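You operate a simulated robot arm through the tools that you are given. There is no shell and no other tool. Be economical: measure what you need, move in short steps, check, and stop when the job is done.

The job below is to be done with a simulated robot arm. You get a single attempt, and the scene is never put back.

JOB
Cap the open tube marked 7.5 m with the green cap and stand it in the damp cabinet.
Fine: upper shelf; cap first; close and latch the cabinet again. Set down upright: what you pick out.

Only the result counts: the job must be done as asked and must still hold three seconds after the hand-in. Knocking over, shifting, dropping, spilling or breaking anything else fails it. A push-on lid holds only when it is set on centred and level and pressed home; a screw cap is set on level and turned clockwise until tight.

ROBOT AND FRAMES
A 6-joint arm with a two-finger parallel gripper on a trunk, on a base that drives. Base frame: it is fixed to the floor where the robot stands at the start and does not move with it; the origin is under the middle of the robot, x ahead of it, y to its left, z up. Lengths are in mm, angles in rad, forces in N, time in s.
With the tool pointing down near the work surface it reaches from about 340 to 820 mm from the robot's upright axis, wherever it stands. Its first joint turns from -2.897 to 2.897 rad. Places, roughly: damp cabinet door [400, 900, 1000]; grey latch [300, 700, 1100]; upper shelf of the damp cabinet [500, 900, 1000]. Payload 3.91 kg.
Tool frame: the origin (TCP) lies between the finger pads and is the grasp point; the fingertips stand 30 mm ahead of it; z points along the fingers, y is the line along which they close. Largest opening 110 mm; finger width 20, thickness 10; the body of the gripper, 48 by 112 mm, starts 55 mm behind the TCP.
Orientation is told as [roll, pitch, yaw] about the base's x, y, z axes, in that order, counted from this pose: with the fingers straight down and closing along the base's y, the tool's x points along the base's -x, its y along +y and its z along -z.

CONTROLS
- The arm moves only by the tool apply_moves. Its argument "series" is a list of rows, each an object (a shift or turn left out is 0, a gripper value left out holds the last) with "gripper": the closure in counts, from 0 (fully open) to 255 (shut); "translation": the shift along the tool's x, y, z in mm, a list of three; "delta_rot": the turn, a rotation vector about the tool's x, y, z in rad, a list of three. In form: [{"gripper": gripper, "translation": [tx, ty, tz], "delta_rot": [wx, wy, wz]}, ...]. A call has 1 to 20 rows; each row shifts and turns the commanded pose from where the row before left it, along the tool's axes as they then stand. A row lasts 0.2 s, in which the tool goes at most 50 mm and 0.15 rad; a call with a longer step from one row to the next is refused whole, and so is a gripper value outside its range. Where a pose cannot be reached the arm comes as near as it can. A force on the tool above 90 N (or 10 N above the force at the start of the call, whichever is more), or a blocked arm, ends the call early, and 0.2 s more pass. Each finger travels about 45 mm/s and halts on what it meets, pressing with about 29 N; the grip force reading is that of the motor and also rises with nothing between the fingers. The clock runs only during rows and for 0.2 s after the last one: add rows that do not move to give the fingers time. It gives the time, the measured TCP pose, the force on the tool (base axes), the opening and the grip force at its end, in the units of the frame above (readings bear some noise), with the torque about the TCP (base axes, N m) and any sound that the robot's microphone picked up.
- Cameras (640 x 400 px; columns grow to the right, rows downward): "scene" is now at [7.8, 191.1, 1610.1]; the picture's right is [0.56, -0.83, 0.00], its down [-0.53, -0.36, -0.77] and it looks along [0.63, 0.43, -0.64] (base axes); focal length 281 px, centre (320, 200). "wrist" rides on the gripper at [77, 7, -114] in the tool frame; the picture's right is [-0.09, 1.00, 0.00], its down [-0.80, -0.07, -0.59] and it looks along [-0.59, -0.05, 0.80] (tool axes); focal length 270 px, centre (320, 200). There is no depth. A picture from a camera that has moved, and an enlarged one, comes with that camera's place and axes in the base frame and with its lens. The place of the scene camera against the robot may be out by one fixed shift of up to 25 mm in any direction.
- camera(camera): a new picture of that camera. It takes no simulated time.
- lift_body(by): slides the trunk up (or, below 0, down) by that many mm; the arm and the scene camera ride with it, the base frame stays. It gives what a move gives, with no picture.
- roll_base(legs): drives the robot by 1 to 6 legs, each [ahead, turn to the left] in mm and rad, along the robot's own axes; the way and the turn of a leg run together, so that a leg with both is an arc; at most 1500 mm and 3.142 rad a leg. The arm and the cameras ride along, it lands a little off, and it stops where it bumps. It gives what a move gives.
- aim_head(pan, tilt): turns the head with the scene camera to pan (to the left, within 2.705 rad either way) and tilt (down, from -0.506 to 1.204), counted from straight ahead of the robot. It gives what a move gives.
- zoom(camera, box): a new picture of the part [left, top, right, bottom] of that camera's present view, enlarged. It takes no simulated time.
- finish_job(): hands the job in; it is judged then, once.

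Work in short steps. Places have to be worked out from the pictures, the camera data and where the tool is seen: move nearer, look again, correct. Check each grasp and each placing, and mend what went wrong. You have 120 turns and 78 pictures in all, those below and enlarged ones among them. Open the gripper and draw the arm clear of the work before you hand the job in, unless the task says otherwise; then end with one line.

The tools are called after "Call:" by a JSON object that holds its "fn" and its "kwargs". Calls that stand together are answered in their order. apply_moves: Moves the arm, as the interface text tells. Its arguments: {"type":"object","properties":{"series":{"type":"array"}},"required":["series"]} The other tools are called the same way: lift_body (by) slides the trunk up or down; roll_base (legs) drives the base; aim_head (pan, tilt) turns the head that bears the scene camera; camera (camera) takes a picture; zoom (camera, box) takes an enlarged picture of a part of a camera's view; finish_job () hands the job in.

At the start:

```text
clock: 0.0
tool_pos: [135.2, 420.4, 999.9]
orientation: [0.0, 0.001, -0.008]
contact_force: [0.5, 0.4, -0.2]
ft_torque: [0.0, 0.03, -0.01]
grip_width: 110.1
finger_force: 0.0
trunk travel left (down, up): [-575.0, 35.0]
robot x, y, heading: [2.2, -1.6, -0.003]
head pan, tilt: [0.599, 0.695]
```

scene: 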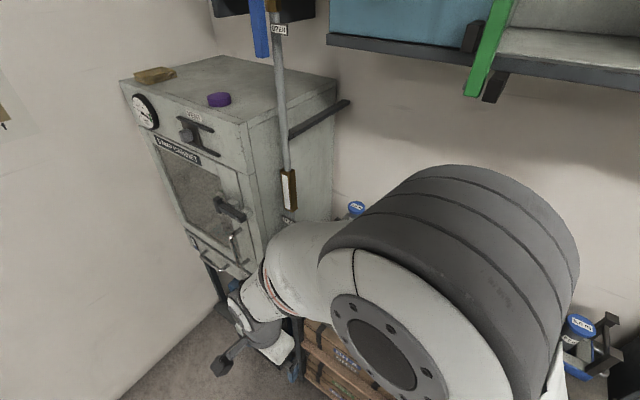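
wrist: 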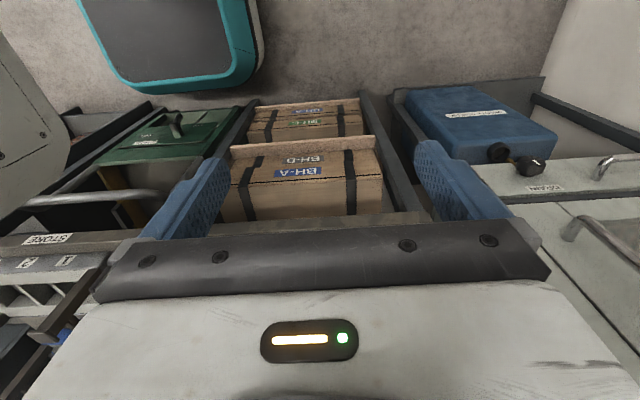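

The arm blocks much of the view. I'll turn the head to survey the work area.

Call:
{"fn": "aim_head", "kwargs": {"pan": 0.0, "tilt": 0.7}}

Call:
{"fn": "camera", "kwargs": {"camera": "scene"}}

Call:
{"fn": "aim_head", "kwargs": {"pan": -0.8, "tilt": 0.7}}

Call:
{"fn": "camera", "kwargs": {"camera": "scene"}}

Call:
{"fn": "aim_head", "kwargs": {"pan": 1.3, "tilt": 0.6}}

Call:
{"fn": "camera", "kwargs": {"camera": "scene"}}

```text
clock: 1.0
tool_pos: [134.8, 419.8, 999.9]
orientation: [-0.001, 0.001, -0.01]
contact_force: [0.1, -0.4, 0.2]
ft_torque: [0.07, -0.01, -0.05]
grip_width: 109.9
finger_force: 0.1
trunk travel left (down, up): [-575.0, 35.0]
robot x, y, heading: [1.0, 0.6, 0.002]
head pan, tilt: [0.0, 0.7]
```

```text
75 pictures are left
camera scene: at [22.5, 143.2, 1609.7], right [0.0, -1.0, 0.0], down [-0.64, 0.0, -0.76], along [0.76, 0.0, -0.64], focal length 281 px, centre (320, 200)
```

scene: 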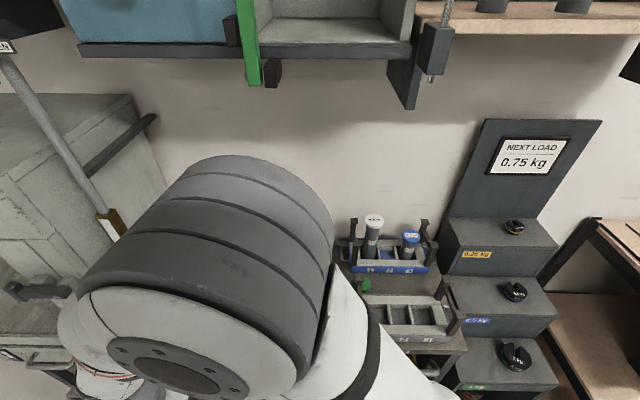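

```text
clock: 2.1
tool_pos: [135.6, 420.1, 1000.1]
orientation: [0.0, 0.001, -0.01]
contact_force: [-0.3, 0.1, 0.4]
ft_torque: [0.0, -0.01, 0.0]
grip_width: 109.9
finger_force: 0.1
trunk travel left (down, up): [-575.0, 35.0]
robot x, y, heading: [-0.5, -2.7, 0.004]
head pan, tilt: [-0.799, 0.7]
```

```text
74 pictures are left
camera scene: at [-3.2, 82.3, 1609.7], right [-0.72, -0.7, 0.0], down [-0.45, 0.46, -0.77], along [0.53, -0.55, -0.64], focal length 281 px, centre (320, 200)
```

scene: 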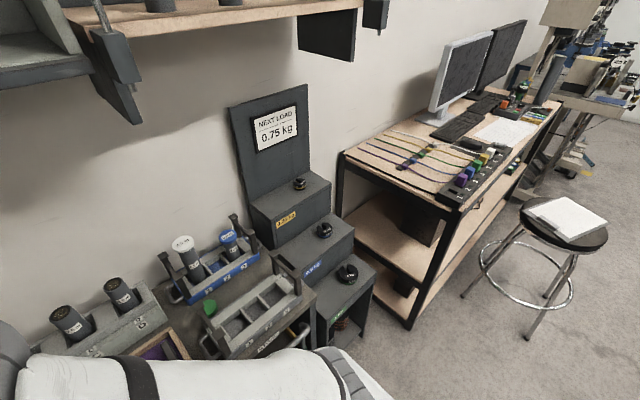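

```text
clock: 4.1
tool_pos: [136.6, 419.5, 999.6]
orientation: [0.001, 0.0, -0.012]
contact_force: [1.4, 0.5, -0.4]
ft_torque: [0.03, -0.01, 0.01]
grip_width: 110.0
finger_force: 0.1
trunk travel left (down, up): [-575.0, 35.0]
robot x, y, heading: [-6.1, -0.2, 0.003]
head pan, tilt: [1.3, 0.6]
```

```text
73 pictures are left
camera scene: at [-38.9, 228.2, 1618.3], right [0.96, -0.27, 0.0], down [-0.15, -0.54, -0.83], along [0.22, 0.8, -0.56], focal length 281 px, centre (320, 200)
```

scene: 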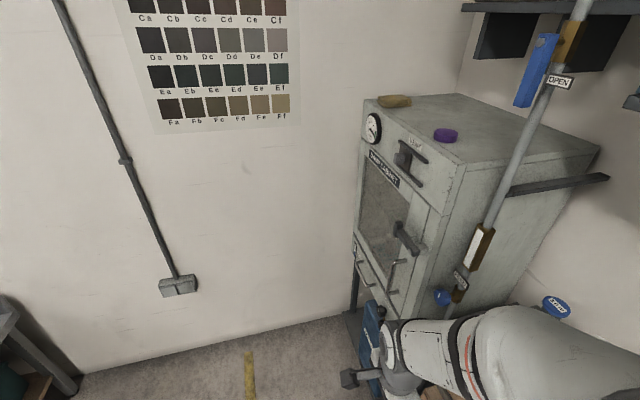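

The arm hides the bench. I'll check what's behind the robot before backing up, and enlarge the rack area.

Call:
{"fn": "aim_head", "kwargs": {"pan": 2.7, "tilt": 0.7}}

Call:
{"fn": "camera", "kwargs": {"camera": "scene"}}

Call:
{"fn": "aim_head", "kwargs": {"pan": -0.5, "tilt": 0.8}}

Call:
{"fn": "camera", "kwargs": {"camera": "scene"}}

```text
clock: 5.7
tool_pos: [135.8, 420.7, 999.8]
orientation: [-0.002, -0.001, -0.012]
contact_force: [-0.4, 0.0, 0.6]
ft_torque: [0.0, 0.02, -0.03]
grip_width: 109.9
finger_force: 0.0
trunk travel left (down, up): [-575.0, 35.0]
robot x, y, heading: [-0.2, -2.5, 0.002]
head pan, tilt: [2.7, 0.7]
```

```text
72 pictures are left
camera scene: at [-139.3, 179.3, 1609.7], right [0.43, 0.9, 0.0], down [0.58, -0.28, -0.76], along [-0.69, 0.33, -0.64], focal length 281 px, centre (320, 200)
```

scene: 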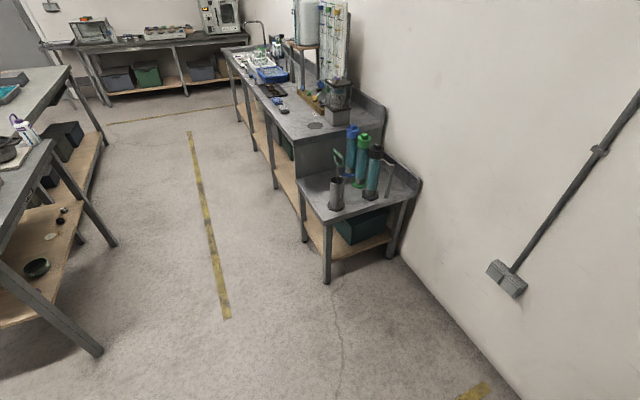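

```text
clock: 8.4
tool_pos: [135.8, 420.3, 998.8]
orientation: [-0.001, 0.0, -0.009]
contact_force: [0.5, -0.7, -0.3]
ft_torque: [0.0, 0.01, 0.01]
grip_width: 109.8
finger_force: 0.2
trunk travel left (down, up): [-575.0, 35.0]
robot x, y, heading: [0.2, -1.2, 0.005]
head pan, tilt: [-0.499, 0.799]
```

```text
71 pictures are left
camera scene: at [8.4, 104.5, 1601.4], right [-0.48, -0.88, 0.0], down [-0.63, 0.34, -0.7], along [0.61, -0.33, -0.72], focal length 281 px, centre (320, 200)
```

scene: 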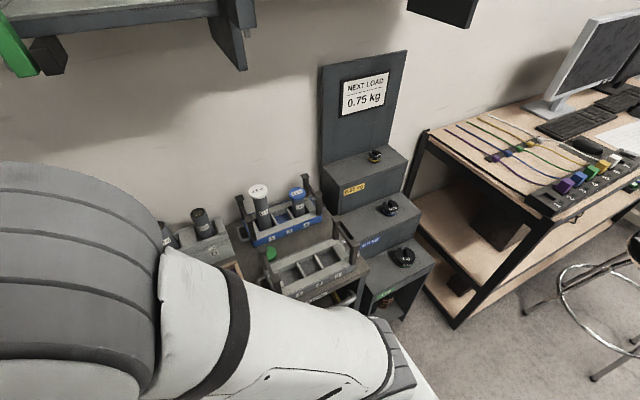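

Behind is clear floor; I back up 450 mm to see the bench past the arm.

Call:
{"fn": "roll_base", "kwargs": {"legs": [[-450, 0]]}}

Call:
{"fn": "aim_head", "kwargs": {"pan": 0.0, "tilt": 0.5}}

Call:
{"fn": "camera", "kwargs": {"camera": "scene"}}

Call:
{"fn": "camera", "kwargs": {"camera": "wrist"}}

```text
clock: 11.1
tool_pos: [-319.6, 420.5, 999.2]
orientation: [0.0, 0.0, -0.014]
contact_force: [0.4, -0.4, -0.6]
ft_torque: [0.0, 0.04, 0.05]
grip_width: 109.9
finger_force: 0.0
trunk travel left (down, up): [-575.0, 35.0]
robot x, y, heading: [-452.3, -1.4, -0.009]
head pan, tilt: [-0.499, 0.799]
```

```text
clock: 12.1
tool_pos: [-319.1, 420.9, 999.6]
orientation: [0.0, 0.0, -0.013]
contact_force: [-0.1, 0.3, 0.1]
ft_torque: [0.03, 0.0, -0.02]
grip_width: 110.2
finger_force: 0.1
trunk travel left (down, up): [-575.0, 35.0]
robot x, y, heading: [-457.7, -0.5, -0.006]
head pan, tilt: [0.0, 0.499]
```

```text
70 pictures are left
camera scene: at [-426.8, 142.7, 1627.4], right [-0.01, -1.0, 0.0], down [-0.48, 0.0, -0.88], along [0.88, 0.0, -0.48], focal length 281 px, centre (320, 200)
```

scene: 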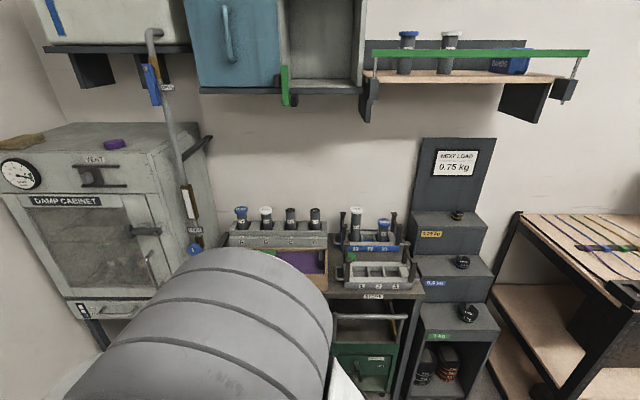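

```text
69 pictures are left
camera wrist: at [-395.7, 428.0, 1115.2], right [0.1, 0.99, 0.0], down [0.8, -0.08, 0.59], along [0.59, -0.06, -0.8], focal length 270 px, centre (320, 200)
```

wrist: 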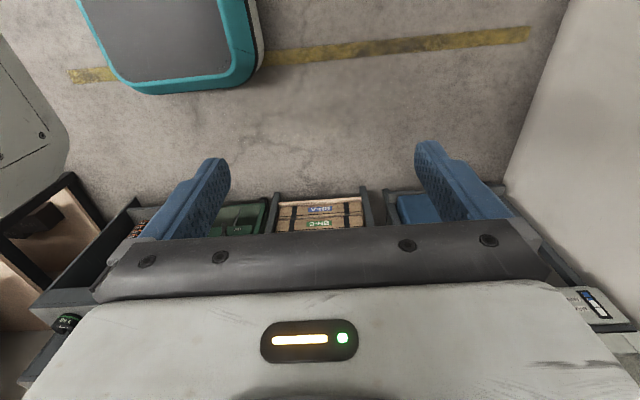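

Good overview. I'll zoom on the tubes, shelf and cabinet.

Call:
{"fn": "zoom", "kwargs": {"camera": "scene", "box": [220, 190, 430, 310]}}

Call:
{"fn": "zoom", "kwargs": {"camera": "scene", "box": [0, 120, 230, 350]}}

Call:
{"fn": "zoom", "kwargs": {"camera": "scene", "box": [360, 20, 590, 130]}}

```text
3.05 times, centred on (325, 250) of scene
camera zoom: at [-426.8, 142.7, 1627.4], right [-0.01, -1.0, 0.0], down [-0.48, 0.0, -0.88], along [0.88, 0.0, -0.48], focal length 856 px, centre (305, 48)
```

zoom: 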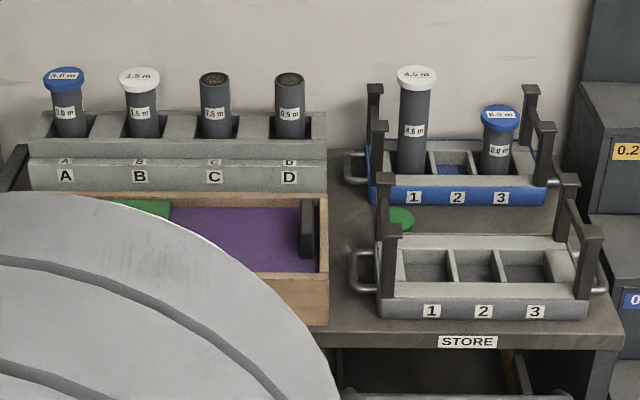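

```text
1.74 times, centred on (115, 235) of scene
camera zoom: at [-426.8, 142.7, 1627.4], right [-0.01, -1.0, 0.0], down [-0.48, 0.0, -0.88], along [0.88, 0.0, -0.48], focal length 489 px, centre (676, 139)
```

zoom: 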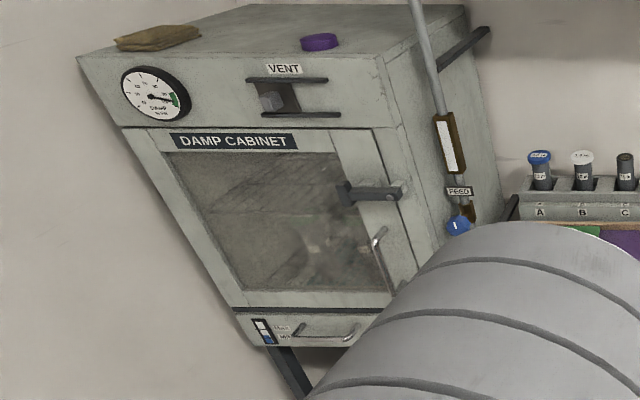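

```text
2.78 times, centred on (475, 75) of scene
camera zoom: at [-426.8, 142.7, 1627.4], right [-0.01, -1.0, 0.0], down [-0.48, 0.0, -0.88], along [0.88, 0.0, -0.48], focal length 782 px, centre (-111, 548)
```

zoom: 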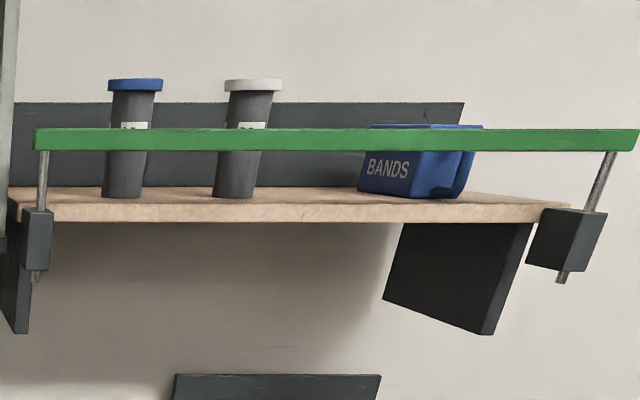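

C and D are open; I need to read their labels, and look at the green objects.

Call:
{"fn": "zoom", "kwargs": {"camera": "scene", "box": [280, 200, 330, 240]}}

Call:
{"fn": "zoom", "kwargs": {"camera": "scene", "box": [250, 240, 360, 290]}}

```text
10.00 times, centred on (305, 220) of scene
camera zoom: at [-426.8, 142.7, 1627.4], right [-0.01, -1.0, 0.0], down [-0.48, 0.0, -0.88], along [0.88, 0.0, -0.48], focal length 2810 px, centre (470, 0)
```

zoom: 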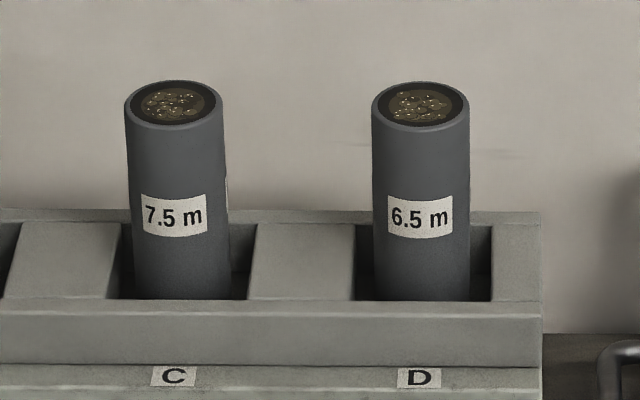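

```text
5.82 times, centred on (305, 265) of scene
camera zoom: at [-426.8, 142.7, 1627.4], right [-0.01, -1.0, 0.0], down [-0.48, 0.0, -0.88], along [0.88, 0.0, -0.48], focal length 1635 px, centre (407, -178)
```

zoom: 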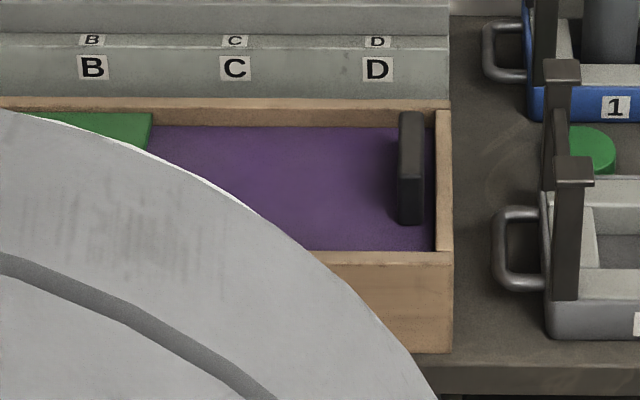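

Tube C is the open 7.5 m tube; the green cap lies between the two carriers. I drive back to the bench in an S-curve, standing about 130 mm further left.

Call:
{"fn": "roll_base", "kwargs": {"legs": [[230, 0.6], [225, -0.6]]}}

Call:
{"fn": "aim_head", "kwargs": {"pan": -0.5, "tilt": 0.8}}

Call:
{"fn": "camera", "kwargs": {"camera": "scene"}}

```text
clock: 15.8
tool_pos: [103.6, 557.2, 998.7]
orientation: [0.0, 0.002, 0.001]
contact_force: [1.3, 0.5, -1.1]
ft_torque: [-0.01, 0.03, 0.0]
grip_width: 109.9
finger_force: 0.1
trunk travel left (down, up): [-575.0, 35.0]
robot x, y, heading: [-30.3, 141.9, 0.013]
head pan, tilt: [0.0, 0.499]
```

```text
clock: 16.7
tool_pos: [103.5, 555.5, 999.7]
orientation: [0.0, 0.0, 0.001]
contact_force: [-0.9, -0.2, 0.1]
ft_torque: [0.0, -0.03, -0.04]
grip_width: 110.2
finger_force: 0.2
trunk travel left (down, up): [-575.0, 35.0]
robot x, y, heading: [-30.2, 141.7, 0.015]
head pan, tilt: [-0.499, 0.799]
```

```text
63 pictures are left
camera scene: at [-21.8, 249.0, 1601.5], right [-0.47, -0.88, 0.0], down [-0.63, 0.34, -0.7], along [0.62, -0.33, -0.72], focal length 281 px, centre (320, 200)
```

scene: 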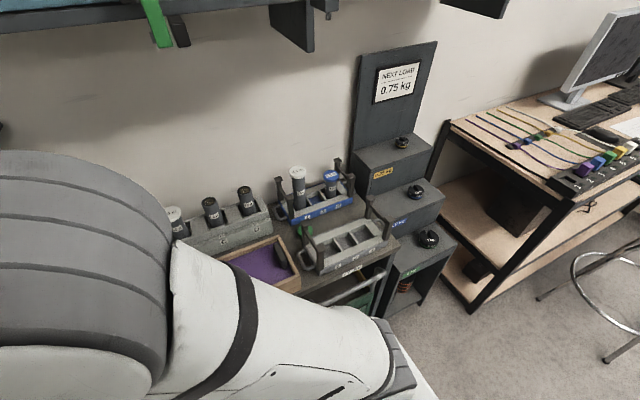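

Now I lift the arm and bring the gripper over the bench, roughly above the cap's approach zone.

Call:
{"fn": "apply_moves", "kwargs": {"series": [{"gripper": 0, "translation": [0, 0, -50]}, {"translation": [0, 0, -50]}, {"translation": [0, 0, -50]}, {"translation": [-32.4, -36.6, 0]}, {"translation": [-32.4, -36.6, 0]}, {"translation": [-32.4, -36.6, 0]}, {"translation": [-32.4, -36.6, 0]}, {"translation": [-32.4, -36.6, 0]}, {"translation": [-32.4, -36.6, 0]}, {"translation": [-32.4, -36.6, 0]}, {"translation": [-20, -40, 0]}, {"translation": [-20, -40, 0]}, {"translation": [-20, -40, 0]}, {"translation": [-20, -40, 0]}, {"translation": [-20, -40, 0]}]}}

Call:
{"fn": "camera", "kwargs": {"camera": "wrist"}}

Call:
{"fn": "aim_head", "kwargs": {"pan": 0.2, "tilt": 0.8}}

Call:
{"fn": "camera", "kwargs": {"camera": "scene"}}

```text
clock: 19.9
tool_pos: [431.9, 95.7, 1149.4]
orientation: [-0.001, 0.002, -0.001]
contact_force: [-0.8, -0.3, 0.0]
ft_torque: [0.04, 0.0, 0.0]
grip_width: 109.8
finger_force: 0.0
trunk travel left (down, up): [-575.0, 35.0]
robot x, y, heading: [-30.6, 144.8, 0.016]
head pan, tilt: [-0.499, 0.799]
```

```text
62 pictures are left
camera wrist: at [354.3, 103.4, 1264.5], right [0.09, 1.0, 0.0], down [0.8, -0.07, 0.59], along [0.59, -0.05, -0.8], focal length 270 px, centre (320, 200)
```

wrist: 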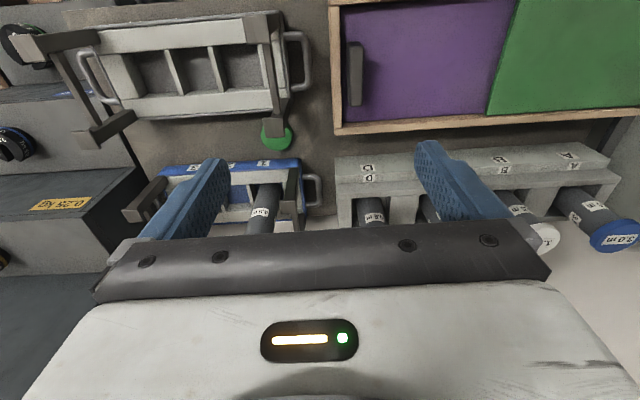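

```text
clock: 21.0
tool_pos: [430.2, 97.3, 1149.3]
orientation: [0.001, 0.0, 0.001]
contact_force: [0.0, -1.4, 0.0]
ft_torque: [0.0, 0.01, 0.01]
grip_width: 109.8
finger_force: 0.2
trunk travel left (down, up): [-575.0, 35.0]
robot x, y, heading: [-32.0, 141.7, 0.011]
head pan, tilt: [0.201, 0.799]
```

```text
61 pictures are left
camera scene: at [-14.0, 303.9, 1601.5], right [0.21, -0.98, 0.0], down [-0.7, -0.15, -0.7], along [0.68, 0.15, -0.72], focal length 281 px, centre (320, 200)
```

scene: 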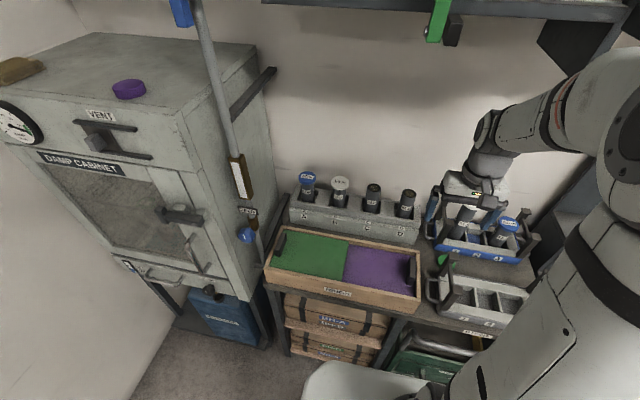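

The wrist view puts the cap near (539, 12). I move above it for a straight-down look.

Call:
{"fn": "apply_moves", "kwargs": {"series": [{"translation": [-32, -21, 20]}, {"translation": [-32, -21, 20]}, {"translation": [-33, -21, 20]}, {"translation": [-33, -21, 20]}]}}

Call:
{"fn": "camera", "kwargs": {"camera": "wrist"}}

Call:
{"fn": "zoom", "kwargs": {"camera": "wrist", "box": [160, 0, 480, 200]}}

```text
clock: 22.0
tool_pos: [561.0, 14.0, 1069.9]
orientation: [-0.001, 0.004, 0.0]
contact_force: [-0.6, 0.0, -0.1]
ft_torque: [0.0, 0.02, 0.01]
grip_width: 110.1
finger_force: 0.0
trunk travel left (down, up): [-575.0, 35.0]
robot x, y, heading: [-28.3, 141.5, 0.016]
head pan, tilt: [0.201, 0.799]
```

```text
60 pictures are left
camera wrist: at [484.0, 21.0, 1184.8], right [0.09, 1.0, 0.0], down [0.8, -0.07, 0.59], along [0.59, -0.05, -0.8], focal length 270 px, centre (320, 200)
```

wrist: 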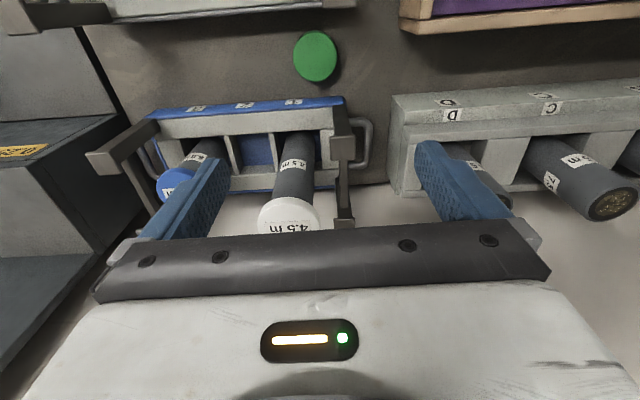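

```text
2.00 times, centred on (320, 100) of wrist
camera zoom: at [484.0, 21.0, 1184.8], right [0.09, 1.0, 0.0], down [0.8, -0.07, 0.59], along [0.59, -0.05, -0.8], focal length 541 px, centre (320, 400)
```

zoom: 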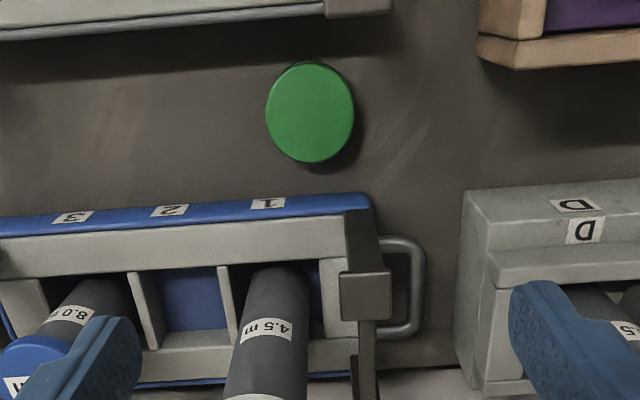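

Cap centre computed at about (537, 11), tube C rim about (667, 290, 977). A carrier post stands close to the wrist camera's path, so I'll tilt the tool slightly (pitch +0.2) and come down to z≈880 to check.

Call:
{"fn": "apply_moves", "kwargs": {"series": [{"translation": [10, -2, 35]}, {"translation": [9, -1.4, 35]}, {"delta_rot": [0, 0.1, 0]}, {"delta_rot": [0, 0.1, 0]}, {"translation": [-8, 0, 39.2]}, {"translation": [-8, 0, 39.2]}, {"translation": [-8, 0, 39.2]}, {}]}}

Call:
{"fn": "camera", "kwargs": {"camera": "wrist"}}

Call:
{"fn": "aim_head", "kwargs": {"pan": -0.15, "tilt": 0.8}}

Call:
{"fn": "camera", "kwargs": {"camera": "scene"}}

```text
clock: 23.8
tool_pos: [541.9, 10.1, 890.7]
orientation: [-0.005, 0.18, 0.001]
contact_force: [6.9, -2.2, 71.2]
ft_torque: [0.99, -3.53, -0.17]
grip_width: 109.9
finger_force: 0.1
trunk travel left (down, up): [-575.0, 35.0]
robot x, y, heading: [-27.3, 138.9, 0.012]
head pan, tilt: [0.201, 0.799]
```

```text
58 pictures are left
camera wrist: at [485.4, 18.5, 1017.6], right [0.09, 1.0, -0.02], down [0.89, -0.07, 0.44], along [0.44, -0.06, -0.9], focal length 270 px, centre (320, 200)
```

wrist: 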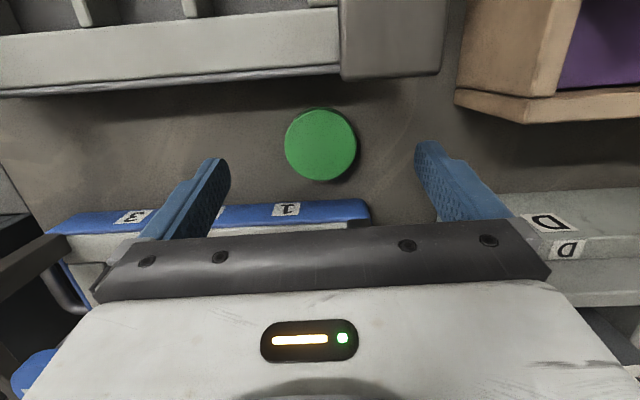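

```text
clock: 24.6
tool_pos: [540.9, 10.8, 890.1]
orientation: [-0.006, 0.18, 0.0]
contact_force: [7.3, -0.6, 75.8]
ft_torque: [1.03, -3.78, -0.17]
grip_width: 110.0
finger_force: 0.1
trunk travel left (down, up): [-575.0, 35.0]
robot x, y, heading: [-28.5, 145.6, 0.014]
head pan, tilt: [-0.15, 0.799]
```

```text
57 pictures are left
camera scene: at [-20.3, 277.2, 1601.5], right [-0.14, -0.99, 0.0], down [-0.71, 0.1, -0.7], along [0.69, -0.1, -0.71], focal length 281 px, centre (320, 200)
```

scene: 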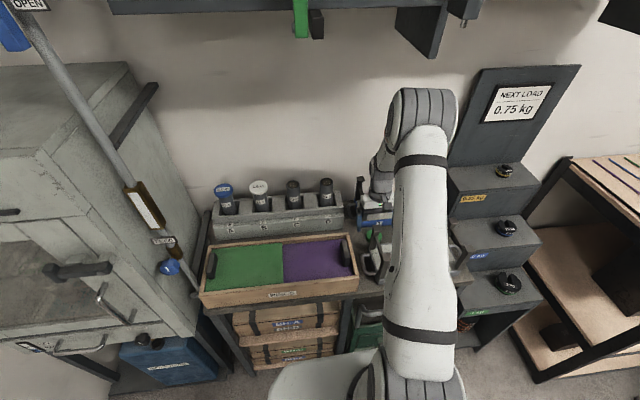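

The tool reads 72 N upward: the gripper body is resting on the blue carrier's front-left post. I back straight up at once.

Call:
{"fn": "apply_moves", "kwargs": {"series": [{"translation": [6, 0, -29.4]}, {"translation": [6, 0, -29.4]}, {"translation": [6, 0, -29.4]}]}}

Call:
{"fn": "camera", "kwargs": {"camera": "wrist"}}

```text
clock: 25.4
tool_pos: [540.1, 11.7, 970.7]
orientation: [0.001, 0.202, 0.004]
contact_force: [-0.5, 0.4, 0.4]
ft_torque: [-0.01, -0.03, 0.03]
grip_width: 110.1
finger_force: 0.0
trunk travel left (down, up): [-575.0, 35.0]
robot x, y, heading: [-32.3, 144.7, 0.01]
head pan, tilt: [-0.15, 0.799]
```

```text
56 pictures are left
camera wrist: at [486.9, 18.2, 1099.4], right [0.09, 1.0, -0.02], down [0.9, -0.07, 0.42], along [0.42, -0.05, -0.91], focal length 270 px, centre (320, 200)
```

wrist: 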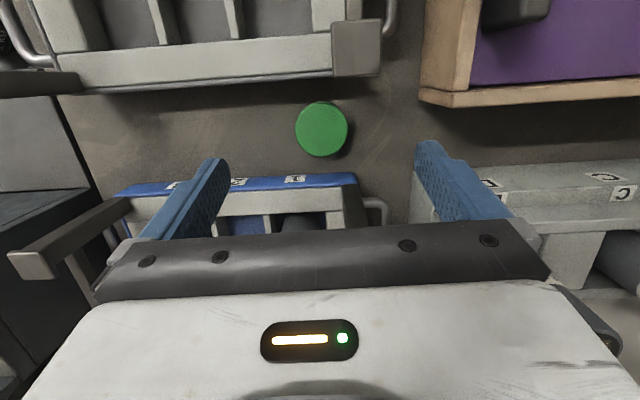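

Contact cleared. I check from the scene camera that the blue carrier is unmoved and look at the gripper's shape for clearance.

Call:
{"fn": "zoom", "kwargs": {"camera": "scene", "box": [320, 140, 480, 300]}}

Call:
{"fn": "zoom", "kwargs": {"camera": "wrist", "box": [0, 0, 640, 260]}}

```text
2.50 times, centred on (400, 220) of scene
camera zoom: at [-14.0, 276.0, 1601.2], right [-0.14, -0.99, 0.0], down [-0.71, 0.1, -0.7], along [0.69, -0.1, -0.72], focal length 703 px, centre (120, 150)
```

zoom: 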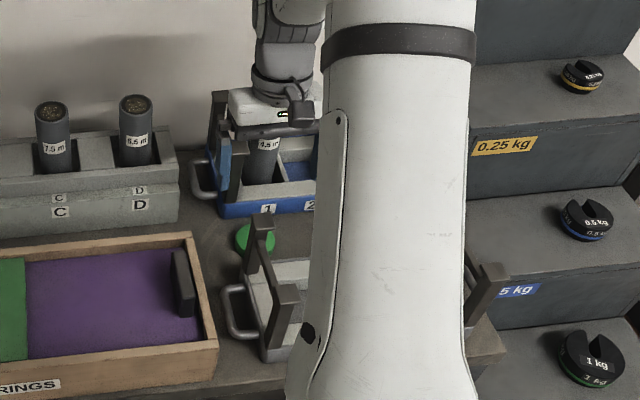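

```text
1.00 times, centred on (320, 130) of wrist
camera zoom: at [486.9, 18.2, 1099.4], right [0.09, 1.0, -0.02], down [0.9, -0.07, 0.42], along [0.42, -0.05, -0.91], focal length 270 px, centre (320, 270)
```

zoom: 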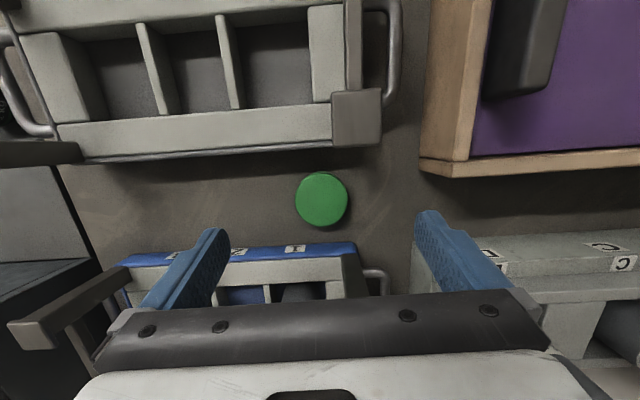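

The blue carrier looks unmoved. Triangulated post tops: grey (476, 37, 931), blue (604, 34, 938); a vertical tool with slight yaw fits between. I level the tool, yaw +0.1, and descend in stages with force checks.

Call:
{"fn": "apply_moves", "kwargs": {"series": [{"delta_rot": [0, -0.1, 0]}, {"delta_rot": [0, -0.102, 0]}, {"delta_rot": [0, 0, -0.1], "translation": [0, -3.7, 0]}, {"translation": [0, 0, 25]}, {"translation": [0, 0, 25]}, {"translation": [0, 0, 15]}, {}]}}

```text
clock: 27.0
tool_pos: [541.1, 9.9, 905.0]
orientation: [-0.001, -0.001, 0.1]
contact_force: [0.0, -0.3, 0.6]
ft_torque: [-0.02, 0.04, 0.02]
grip_width: 109.8
finger_force: 0.0
trunk travel left (down, up): [-575.0, 35.0]
robot x, y, heading: [-28.6, 144.8, 0.014]
head pan, tilt: [-0.15, 0.799]
```

No contact. I descend a bit further and look.

Call:
{"fn": "apply_moves", "kwargs": {"series": [{"translation": [0, -2, 15]}, {"translation": [0, 0, 15]}, {}]}}

Call:
{"fn": "camera", "kwargs": {"camera": "wrist"}}

```text
clock: 27.8
tool_pos: [541.1, 6.9, 875.9]
orientation: [0.0, -0.002, 0.102]
contact_force: [0.9, 0.1, 0.0]
ft_torque: [-0.01, 0.04, 0.05]
grip_width: 109.9
finger_force: 0.0
trunk travel left (down, up): [-575.0, 35.0]
robot x, y, heading: [-26.0, 142.1, 0.011]
head pan, tilt: [-0.15, 0.799]
```

```text
53 pictures are left
camera wrist: at [463.7, 5.7, 990.2], right [-0.01, 1.0, 0.0], down [0.8, 0.01, 0.6], along [0.6, 0.01, -0.8], focal length 270 px, centre (320, 200)
```

wrist: 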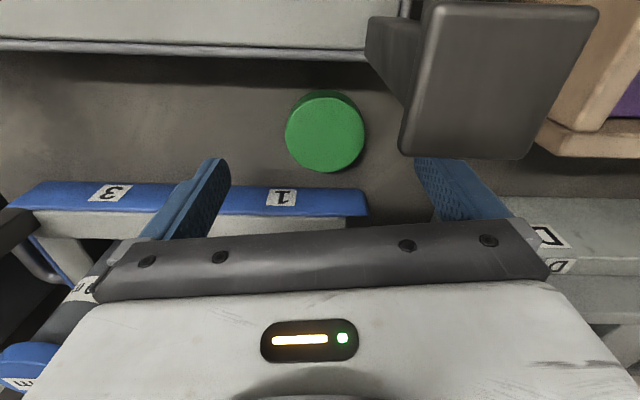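

The cap is confirmed at (538, 11), and the camera clears the post in y. I shift 3 mm forward and descend to grasp height, then close.

Call:
{"fn": "apply_moves", "kwargs": {"series": [{"translation": [-3, 1, 12]}, {"translation": [0, 1, 13]}, {"translation": [0, 0, 12]}, {}]}}

```text
clock: 28.8
tool_pos: [546.1, 7.5, 837.3]
orientation: [0.0, -0.002, 0.102]
contact_force: [-0.2, -0.1, -0.1]
ft_torque: [0.02, 0.02, 0.02]
grip_width: 110.1
finger_force: 0.1
trunk travel left (down, up): [-575.0, 35.0]
robot x, y, heading: [-23.7, 142.1, 0.012]
head pan, tilt: [-0.15, 0.799]
```

Clear. I shift back 4 mm to have the cap's widest part on the pads and close.

Call:
{"fn": "apply_moves", "kwargs": {"series": [{"translation": [4, 1, 0]}, {"gripper": 255}, {}, {}, {}, {}, {}]}}

Call:
{"fn": "camera", "kwargs": {"camera": "wrist"}}

```text
clock: 30.4
tool_pos: [541.1, 8.2, 838.8]
orientation: [0.0, -0.003, 0.101]
contact_force: [-0.9, -0.2, 0.4]
ft_torque: [0.02, 0.02, 0.03]
grip_width: 53.3
finger_force: 28.9
trunk travel left (down, up): [-575.0, 35.0]
robot x, y, heading: [-29.4, 144.7, 0.012]
head pan, tilt: [-0.15, 0.799]
```

```text
52 pictures are left
camera wrist: at [463.3, 8.1, 953.2], right [-0.01, 1.0, 0.0], down [0.8, 0.01, 0.6], along [0.6, 0.01, -0.8], focal length 270 px, centre (320, 200)
```

wrist: 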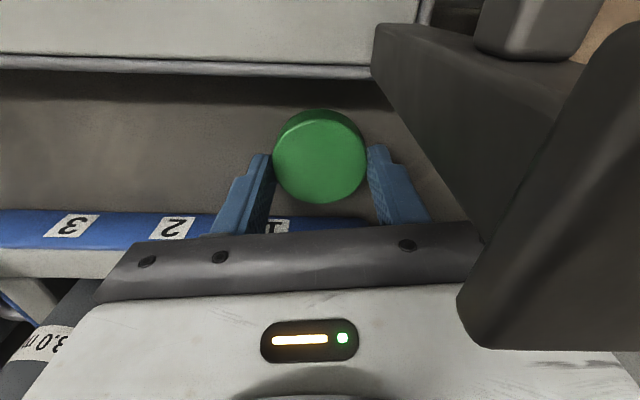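

Cap held at 53 mm. I lift straight up.

Call:
{"fn": "apply_moves", "kwargs": {"series": [{"translation": [-1, 0, -20]}, {"translation": [0, 0, -25]}, {"translation": [0, 0, -50]}, {"translation": [0, 0, -50]}, {"translation": [0, 0, -50]}, {"translation": [0, 0, -50]}, {}]}}

Call:
{"fn": "camera", "kwargs": {"camera": "wrist"}}

Call:
{"fn": "camera", "kwargs": {"camera": "scene"}}

```text
clock: 32.0
tool_pos: [541.0, 8.5, 1082.8]
orientation: [-0.001, -0.002, 0.103]
contact_force: [0.0, 0.7, -0.4]
ft_torque: [0.01, -0.01, 0.0]
grip_width: 53.2
finger_force: 29.0
trunk travel left (down, up): [-575.0, 35.0]
robot x, y, heading: [-30.0, 141.0, 0.013]
head pan, tilt: [-0.15, 0.799]
```

```text
51 pictures are left
camera wrist: at [463.7, 8.0, 1198.2], right [-0.01, 1.0, 0.0], down [0.8, 0.01, 0.6], along [0.6, 0.01, -0.8], focal length 270 px, centre (320, 200)
```

wrist: 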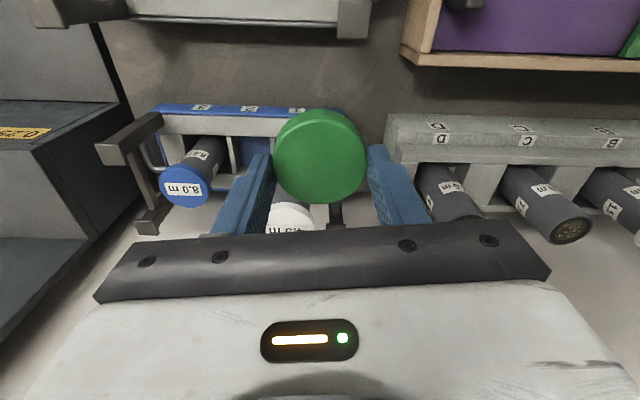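

```text
50 pictures are left
camera scene: at [-12.4, 275.8, 1601.4], right [-0.14, -0.99, 0.0], down [-0.71, 0.1, -0.7], along [0.69, -0.1, -0.72], focal length 281 px, centre (320, 200)
```

scene: 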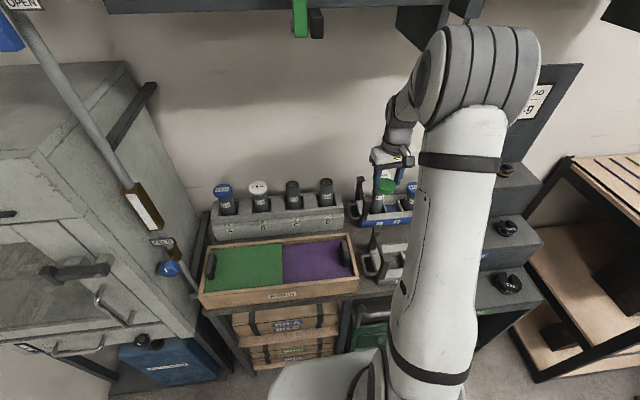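

Cap firmly held, top about 22 mm below the TCP, centre 5 mm towards −x. I move beside tube C for a clear steep look at its rim.

Call:
{"fn": "apply_moves", "kwargs": {"series": [{"delta_rot": [0, 0, 0.103], "translation": [0, 0, -17]}, {"translation": [-22, 34.4, 0]}, {"translation": [-22, 34.4, 0]}, {"translation": [-22, 34.4, 0]}, {"translation": [-22, 34.4, 0]}, {"translation": [-22, 34.4, 0]}, {"translation": [-22, 34.4, 0]}, {}]}}

Call:
{"fn": "camera", "kwargs": {"camera": "wrist"}}

Call:
{"fn": "aim_head", "kwargs": {"pan": 0.1, "tilt": 0.75}}

Call:
{"fn": "zoom", "kwargs": {"camera": "scene", "box": [200, 80, 440, 230]}}

```text
clock: 33.8
tool_pos: [672.5, 216.2, 1099.1]
orientation: [-0.002, -0.002, -0.002]
contact_force: [-0.2, -0.9, -1.4]
ft_torque: [-0.01, 0.02, 0.02]
grip_width: 53.0
finger_force: 28.9
trunk travel left (down, up): [-575.0, 35.0]
robot x, y, heading: [-26.8, 142.8, 0.011]
head pan, tilt: [-0.15, 0.799]
```

```text
49 pictures are left
camera wrist: at [596.4, 224.5, 1213.7], right [0.09, 1.0, 0.0], down [0.8, -0.07, 0.6], along [0.59, -0.05, -0.8], focal length 270 px, centre (320, 200)
```

wrist: 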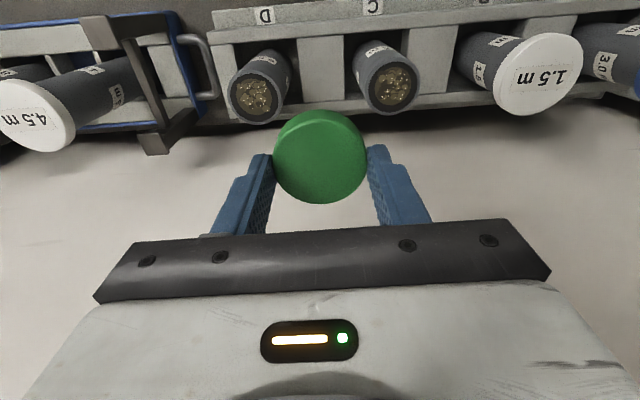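

```text
clock: 34.6
tool_pos: [674.0, 217.6, 1098.1]
orientation: [-0.001, -0.001, -0.002]
contact_force: [0.3, -0.2, 0.1]
ft_torque: [0.0, 0.01, 0.01]
grip_width: 53.4
finger_force: 28.8
trunk travel left (down, up): [-575.0, 35.0]
robot x, y, heading: [-26.8, 144.5, 0.012]
head pan, tilt: [0.099, 0.75]
```

```text
2.67 times, centred on (320, 155) of scene
camera zoom: at [-10.3, 296.2, 1605.4], right [0.11, -0.99, 0.0], down [-0.68, -0.08, -0.73], along [0.73, 0.08, -0.68], focal length 750 px, centre (320, 320)
```

zoom: 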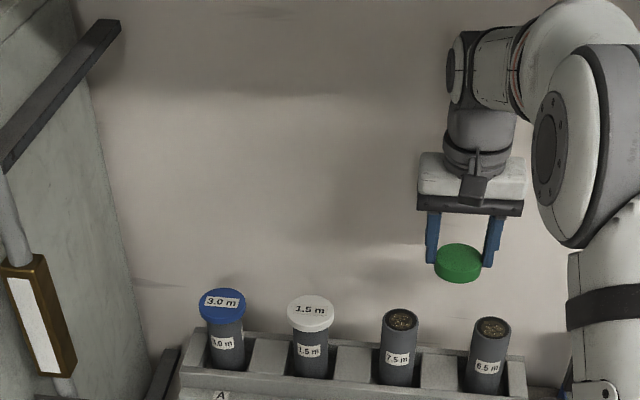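

All views agree on tube C's rim at about (656, 276, 990). I position the cap's centre over it with ~30 mm gap and check.

Call:
{"fn": "apply_moves", "kwargs": {"series": [{"translation": [4, 20, 0]}, {"translation": [4, 20, 0]}, {"translation": [4, 17.5, 0]}, {"translation": [0, 0, 20]}, {"translation": [0, 0, 18]}, {}]}}

Call:
{"fn": "camera", "kwargs": {"camera": "wrist"}}

Call:
{"fn": "zoom", "kwargs": {"camera": "scene", "box": [290, 140, 410, 215]}}

```text
clock: 36.0
tool_pos: [662.3, 274.4, 1062.2]
orientation: [0.0, 0.0, -0.001]
contact_force: [0.4, 0.4, -0.5]
ft_torque: [0.0, 0.0, 0.0]
grip_width: 53.1
finger_force: 28.7
trunk travel left (down, up): [-575.0, 35.0]
robot x, y, heading: [-27.6, 141.5, 0.011]
head pan, tilt: [0.099, 0.75]
```

```text
47 pictures are left
camera wrist: at [584.5, 281.9, 1177.7], right [0.09, 1.0, 0.0], down [0.8, -0.07, 0.6], along [0.59, -0.05, -0.8], focal length 270 px, centre (320, 200)
```

wrist: 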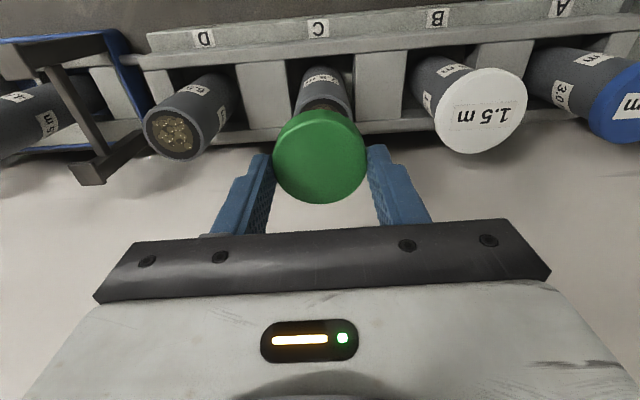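

```text
5.33 times, centred on (350, 178) of scene
camera zoom: at [-10.4, 296.3, 1605.4], right [0.11, -0.99, 0.0], down [-0.68, -0.08, -0.73], along [0.73, 0.08, -0.68], focal length 1499 px, centre (160, 320)
```

zoom: 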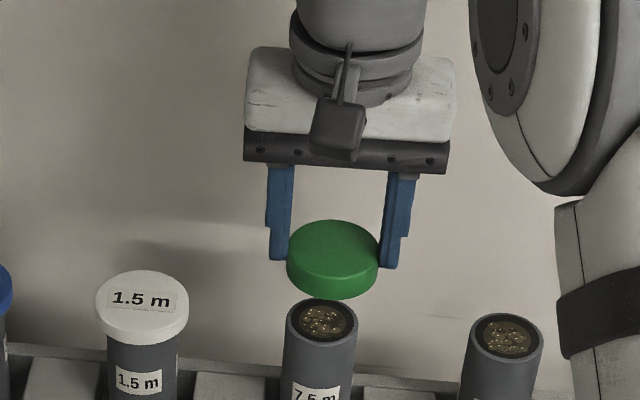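

Close to aligned; scene suggests the tube is ~3 mm further to +y. I zoom the wrist view for a finer check.

Call:
{"fn": "zoom", "kwargs": {"camera": "wrist", "box": [220, 40, 420, 220]}}

```text
2.22 times, centred on (320, 130) of wrist
camera zoom: at [584.5, 281.9, 1177.7], right [0.09, 1.0, 0.0], down [0.8, -0.07, 0.6], along [0.59, -0.05, -0.8], focal length 601 px, centre (320, 356)
```

zoom: 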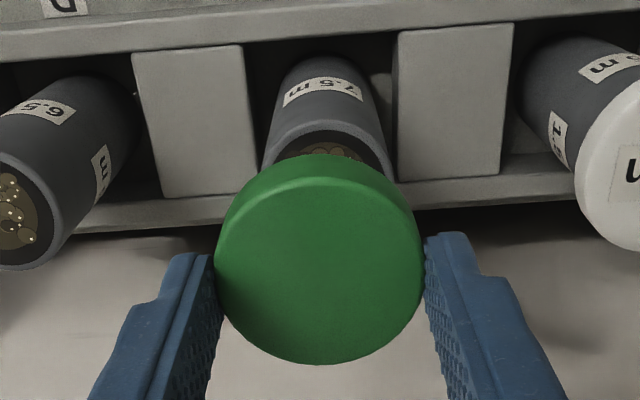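

Both views agree: shift +3 mm in y and +2 mm in x. Then lower to just above the rim and recheck.

Call:
{"fn": "apply_moves", "kwargs": {"series": [{"translation": [-2, 3, 0]}, {"translation": [0, 0, 12]}, {"translation": [0, 0, 14]}, {}, {}]}}

Call:
{"fn": "zoom", "kwargs": {"camera": "wrist", "box": [220, 40, 420, 220]}}

Call:
{"fn": "zoom", "kwargs": {"camera": "scene", "box": [310, 160, 390, 215]}}

```text
clock: 37.2
tool_pos: [663.4, 275.4, 1036.0]
orientation: [0.0, -0.002, -0.002]
contact_force: [-0.1, -0.2, -0.1]
ft_torque: [-0.01, -0.03, -0.01]
grip_width: 53.3
finger_force: 29.4
trunk travel left (down, up): [-575.0, 35.0]
robot x, y, heading: [-28.8, 143.0, 0.012]
head pan, tilt: [0.099, 0.75]
```

```text
2.22 times, centred on (320, 130) of wrist
camera zoom: at [585.8, 283.1, 1151.8], right [0.09, 1.0, 0.0], down [0.8, -0.07, 0.6], along [0.59, -0.05, -0.8], focal length 601 px, centre (320, 356)
```

zoom: 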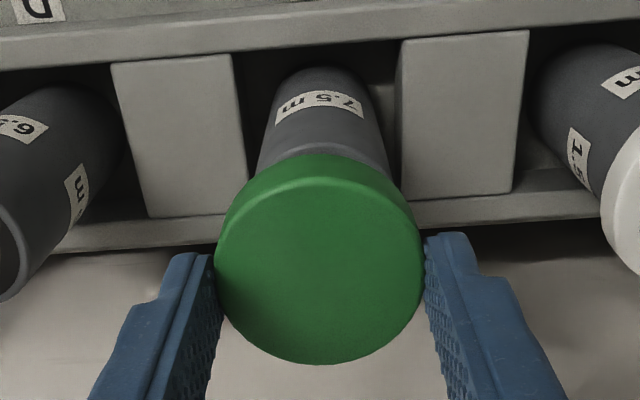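

```text
7.27 times, centred on (350, 188) of scene
camera zoom: at [-10.2, 296.2, 1605.4], right [0.11, -0.99, 0.0], down [-0.68, -0.08, -0.73], along [0.73, 0.08, -0.68], focal length 2044 px, centre (102, 291)
```

zoom: 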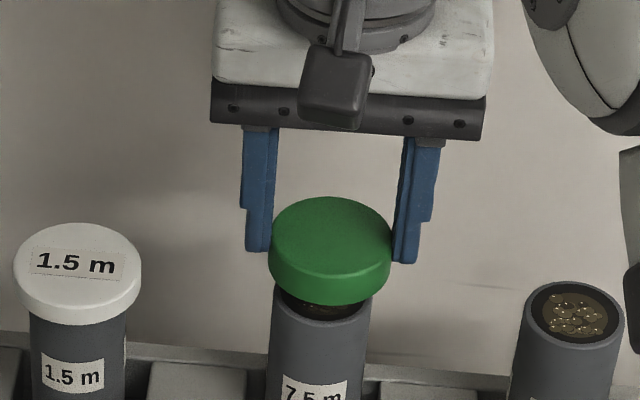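

Scene and wrist still indicate ~2 mm more in +y; x looks centred. I correct and lower slowly toward contact.

Call:
{"fn": "apply_moves", "kwargs": {"series": [{"translation": [0, 2, 0]}, {"translation": [0, 0, 5]}, {"translation": [0, 0, 4]}, {"translation": [0, 0, 3]}, {"translation": [0, 0, 3]}, {}]}}

Call:
{"fn": "zoom", "kwargs": {"camera": "scene", "box": [310, 160, 390, 215]}}

```text
clock: 38.6
tool_pos: [663.3, 278.9, 1023.6]
orientation: [0.003, -0.006, -0.002]
contact_force: [-0.2, -1.3, 12.3]
ft_torque: [-0.1, 0.26, 0.0]
grip_width: 53.1
finger_force: 29.1
trunk travel left (down, up): [-575.0, 35.0]
robot x, y, heading: [-29.7, 142.3, 0.013]
head pan, tilt: [0.099, 0.75]
```

```text
7.27 times, centred on (350, 188) of scene
camera zoom: at [-11.8, 295.8, 1605.7], right [0.11, -0.99, 0.0], down [-0.68, -0.08, -0.73], along [0.73, 0.08, -0.68], focal length 2044 px, centre (102, 291)
```

zoom: 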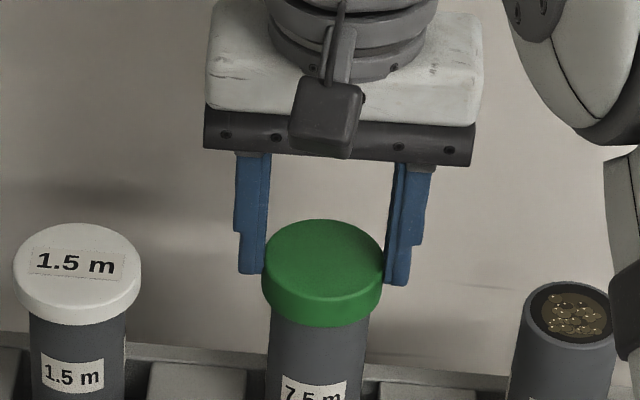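

Contact felt 12 N, acting on the −x side of the cap, so the cap is slightly too far +x. I lift 3 mm, shift −2 mm in x, and lower again.

Call:
{"fn": "apply_moves", "kwargs": {"series": [{"translation": [0, 0, -4]}, {"translation": [2, 0, 0]}, {}, {"translation": [0, 0, 3]}, {"translation": [0, 0, 2]}, {"translation": [0, 0, 2]}, {}]}}

```text
clock: 40.2
tool_pos: [660.0, 275.7, 1019.5]
orientation: [0.002, -0.005, -0.003]
contact_force: [-0.4, -0.4, 20.1]
ft_torque: [-0.14, 0.49, 0.04]
grip_width: 53.0
finger_force: 28.5
trunk travel left (down, up): [-575.0, 35.0]
robot x, y, heading: [-28.4, 145.9, 0.016]
head pan, tilt: [0.099, 0.75]
```

Lower by ~4 mm but force still on the −x side. I repeat with another −2 mm.

Call:
{"fn": "apply_moves", "kwargs": {"series": [{"translation": [0, 0, -5]}, {"translation": [2, 0, 0]}, {}, {"translation": [0, 0, 3]}, {"translation": [0, 0, 2]}, {"translation": [0, 0, 1]}, {}]}}

Call:
{"fn": "zoom", "kwargs": {"camera": "wrist", "box": [220, 40, 420, 220]}}

Call:
{"fn": "zoom", "kwargs": {"camera": "scene", "box": [310, 160, 390, 215]}}

```text
clock: 41.8
tool_pos: [659.6, 278.2, 1016.3]
orientation: [0.001, 0.0, -0.003]
contact_force: [-0.8, 0.1, -0.8]
ft_torque: [0.02, 0.0, 0.01]
grip_width: 52.9
finger_force: 29.4
trunk travel left (down, up): [-575.0, 35.0]
robot x, y, heading: [-29.0, 144.1, 0.013]
head pan, tilt: [0.099, 0.75]
```

```text
2.22 times, centred on (320, 130) of wrist
camera zoom: at [582.4, 285.2, 1131.7], right [0.09, 1.0, 0.0], down [0.8, -0.07, 0.6], along [0.59, -0.05, -0.8], focal length 601 px, centre (320, 356)
```

zoom: 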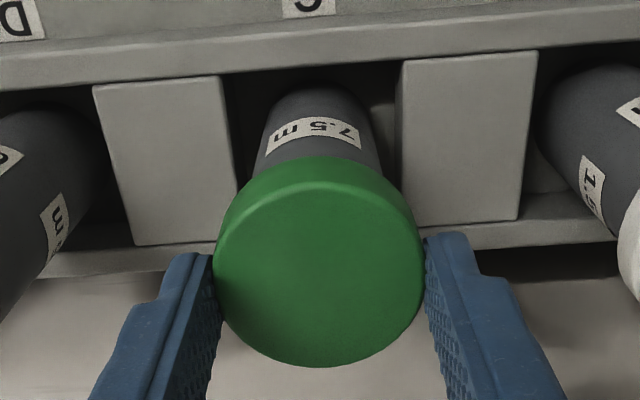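

```text
7.27 times, centred on (350, 188) of scene
camera zoom: at [-10.3, 296.2, 1605.4], right [0.11, -0.99, 0.0], down [-0.68, -0.08, -0.73], along [0.73, 0.08, -0.68], focal length 2044 px, centre (102, 291)
```

zoom: 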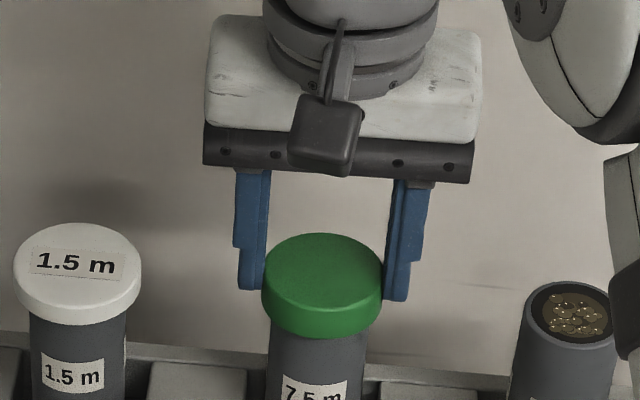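

The force vanished as it dropped lower — the skirt is around the rim. I press on down.

Call:
{"fn": "apply_moves", "kwargs": {"series": [{"translation": [0, 0, 3]}, {"translation": [0, 0, 3]}, {"translation": [0, 0, 3]}, {"translation": [0, 0, 2]}, {"translation": [0, 0, 2]}, {}]}}

```text
clock: 43.2
tool_pos: [659.3, 278.7, 1005.6]
orientation: [-0.001, -0.007, -0.002]
contact_force: [2.5, 1.9, 19.6]
ft_torque: [0.0, -0.49, 0.01]
grip_width: 52.9
finger_force: 29.1
trunk travel left (down, up): [-575.0, 35.0]
robot x, y, heading: [-24.0, 144.0, 0.012]
head pan, tilt: [0.099, 0.75]
```

It has gone ~11 mm on; resistance 20 N now. Press further.

Call:
{"fn": "apply_moves", "kwargs": {"series": [{"translation": [0, 0, 2]}, {"translation": [0, 0, 2]}, {"translation": [0, 0, 2]}, {}]}}

Call:
{"fn": "zoom", "kwargs": {"camera": "scene", "box": [290, 160, 390, 225]}}

```text
clock: 44.2
tool_pos: [656.8, 278.0, 1000.0]
orientation: [0.0, -0.003, -0.002]
contact_force: [2.5, 1.7, 23.2]
ft_torque: [-0.02, -0.11, 0.06]
grip_width: 52.2
finger_force: 29.0
trunk travel left (down, up): [-575.0, 35.0]
robot x, y, heading: [-26.8, 143.0, 0.012]
head pan, tilt: [0.099, 0.75]
```

```text
6.15 times, centred on (340, 192) of scene
camera zoom: at [-12.7, 295.9, 1605.5], right [0.11, -0.99, 0.0], down [-0.68, -0.08, -0.73], along [0.73, 0.08, -0.68], focal length 1730 px, centre (197, 246)
```

zoom: 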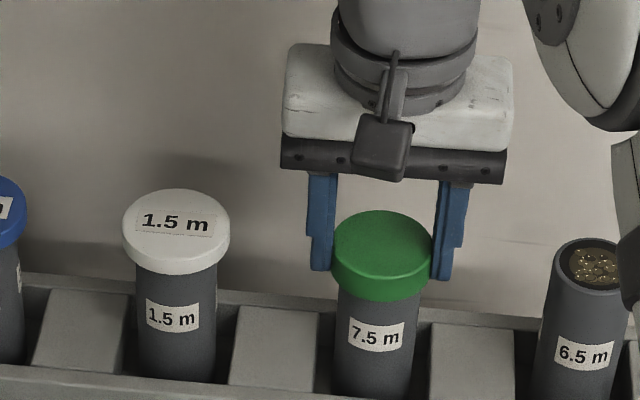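

The fingers are now slipping along the cap, so I release, rise, close the fingers, and press from above at the cap's centre.

Call:
{"fn": "apply_moves", "kwargs": {"series": [{"gripper": 100}, {}, {}, {"translation": [0, 0, -25]}, {"translation": [0, 0, -25]}, {"gripper": 255, "translation": [4, 1, 0]}, {}, {}, {}, {}, {}]}}

Call:
{"fn": "camera", "kwargs": {"camera": "wrist"}}

```text
clock: 46.6
tool_pos: [654.8, 277.4, 1047.8]
orientation: [0.0, -0.001, -0.001]
contact_force: [-0.2, 0.6, 0.0]
ft_torque: [0.01, -0.02, -0.03]
grip_width: 0.0
finger_force: 28.8
trunk travel left (down, up): [-575.0, 35.0]
robot x, y, heading: [-29.8, 143.1, 0.015]
head pan, tilt: [0.099, 0.75]
```

```text
38 pictures are left
camera wrist: at [577.1, 285.3, 1162.6], right [0.09, 1.0, 0.0], down [0.8, -0.07, 0.6], along [0.59, -0.05, -0.8], focal length 270 px, centre (320, 200)
```

wrist: 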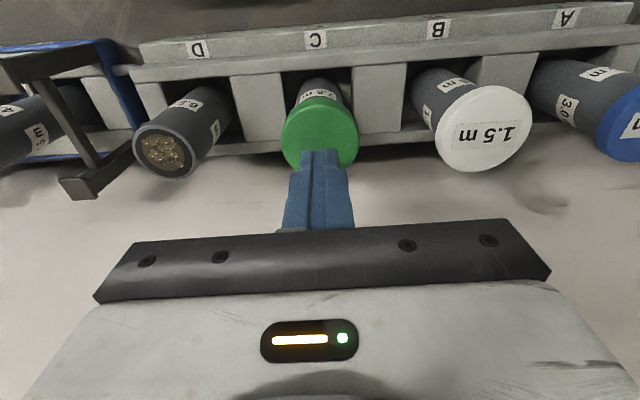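

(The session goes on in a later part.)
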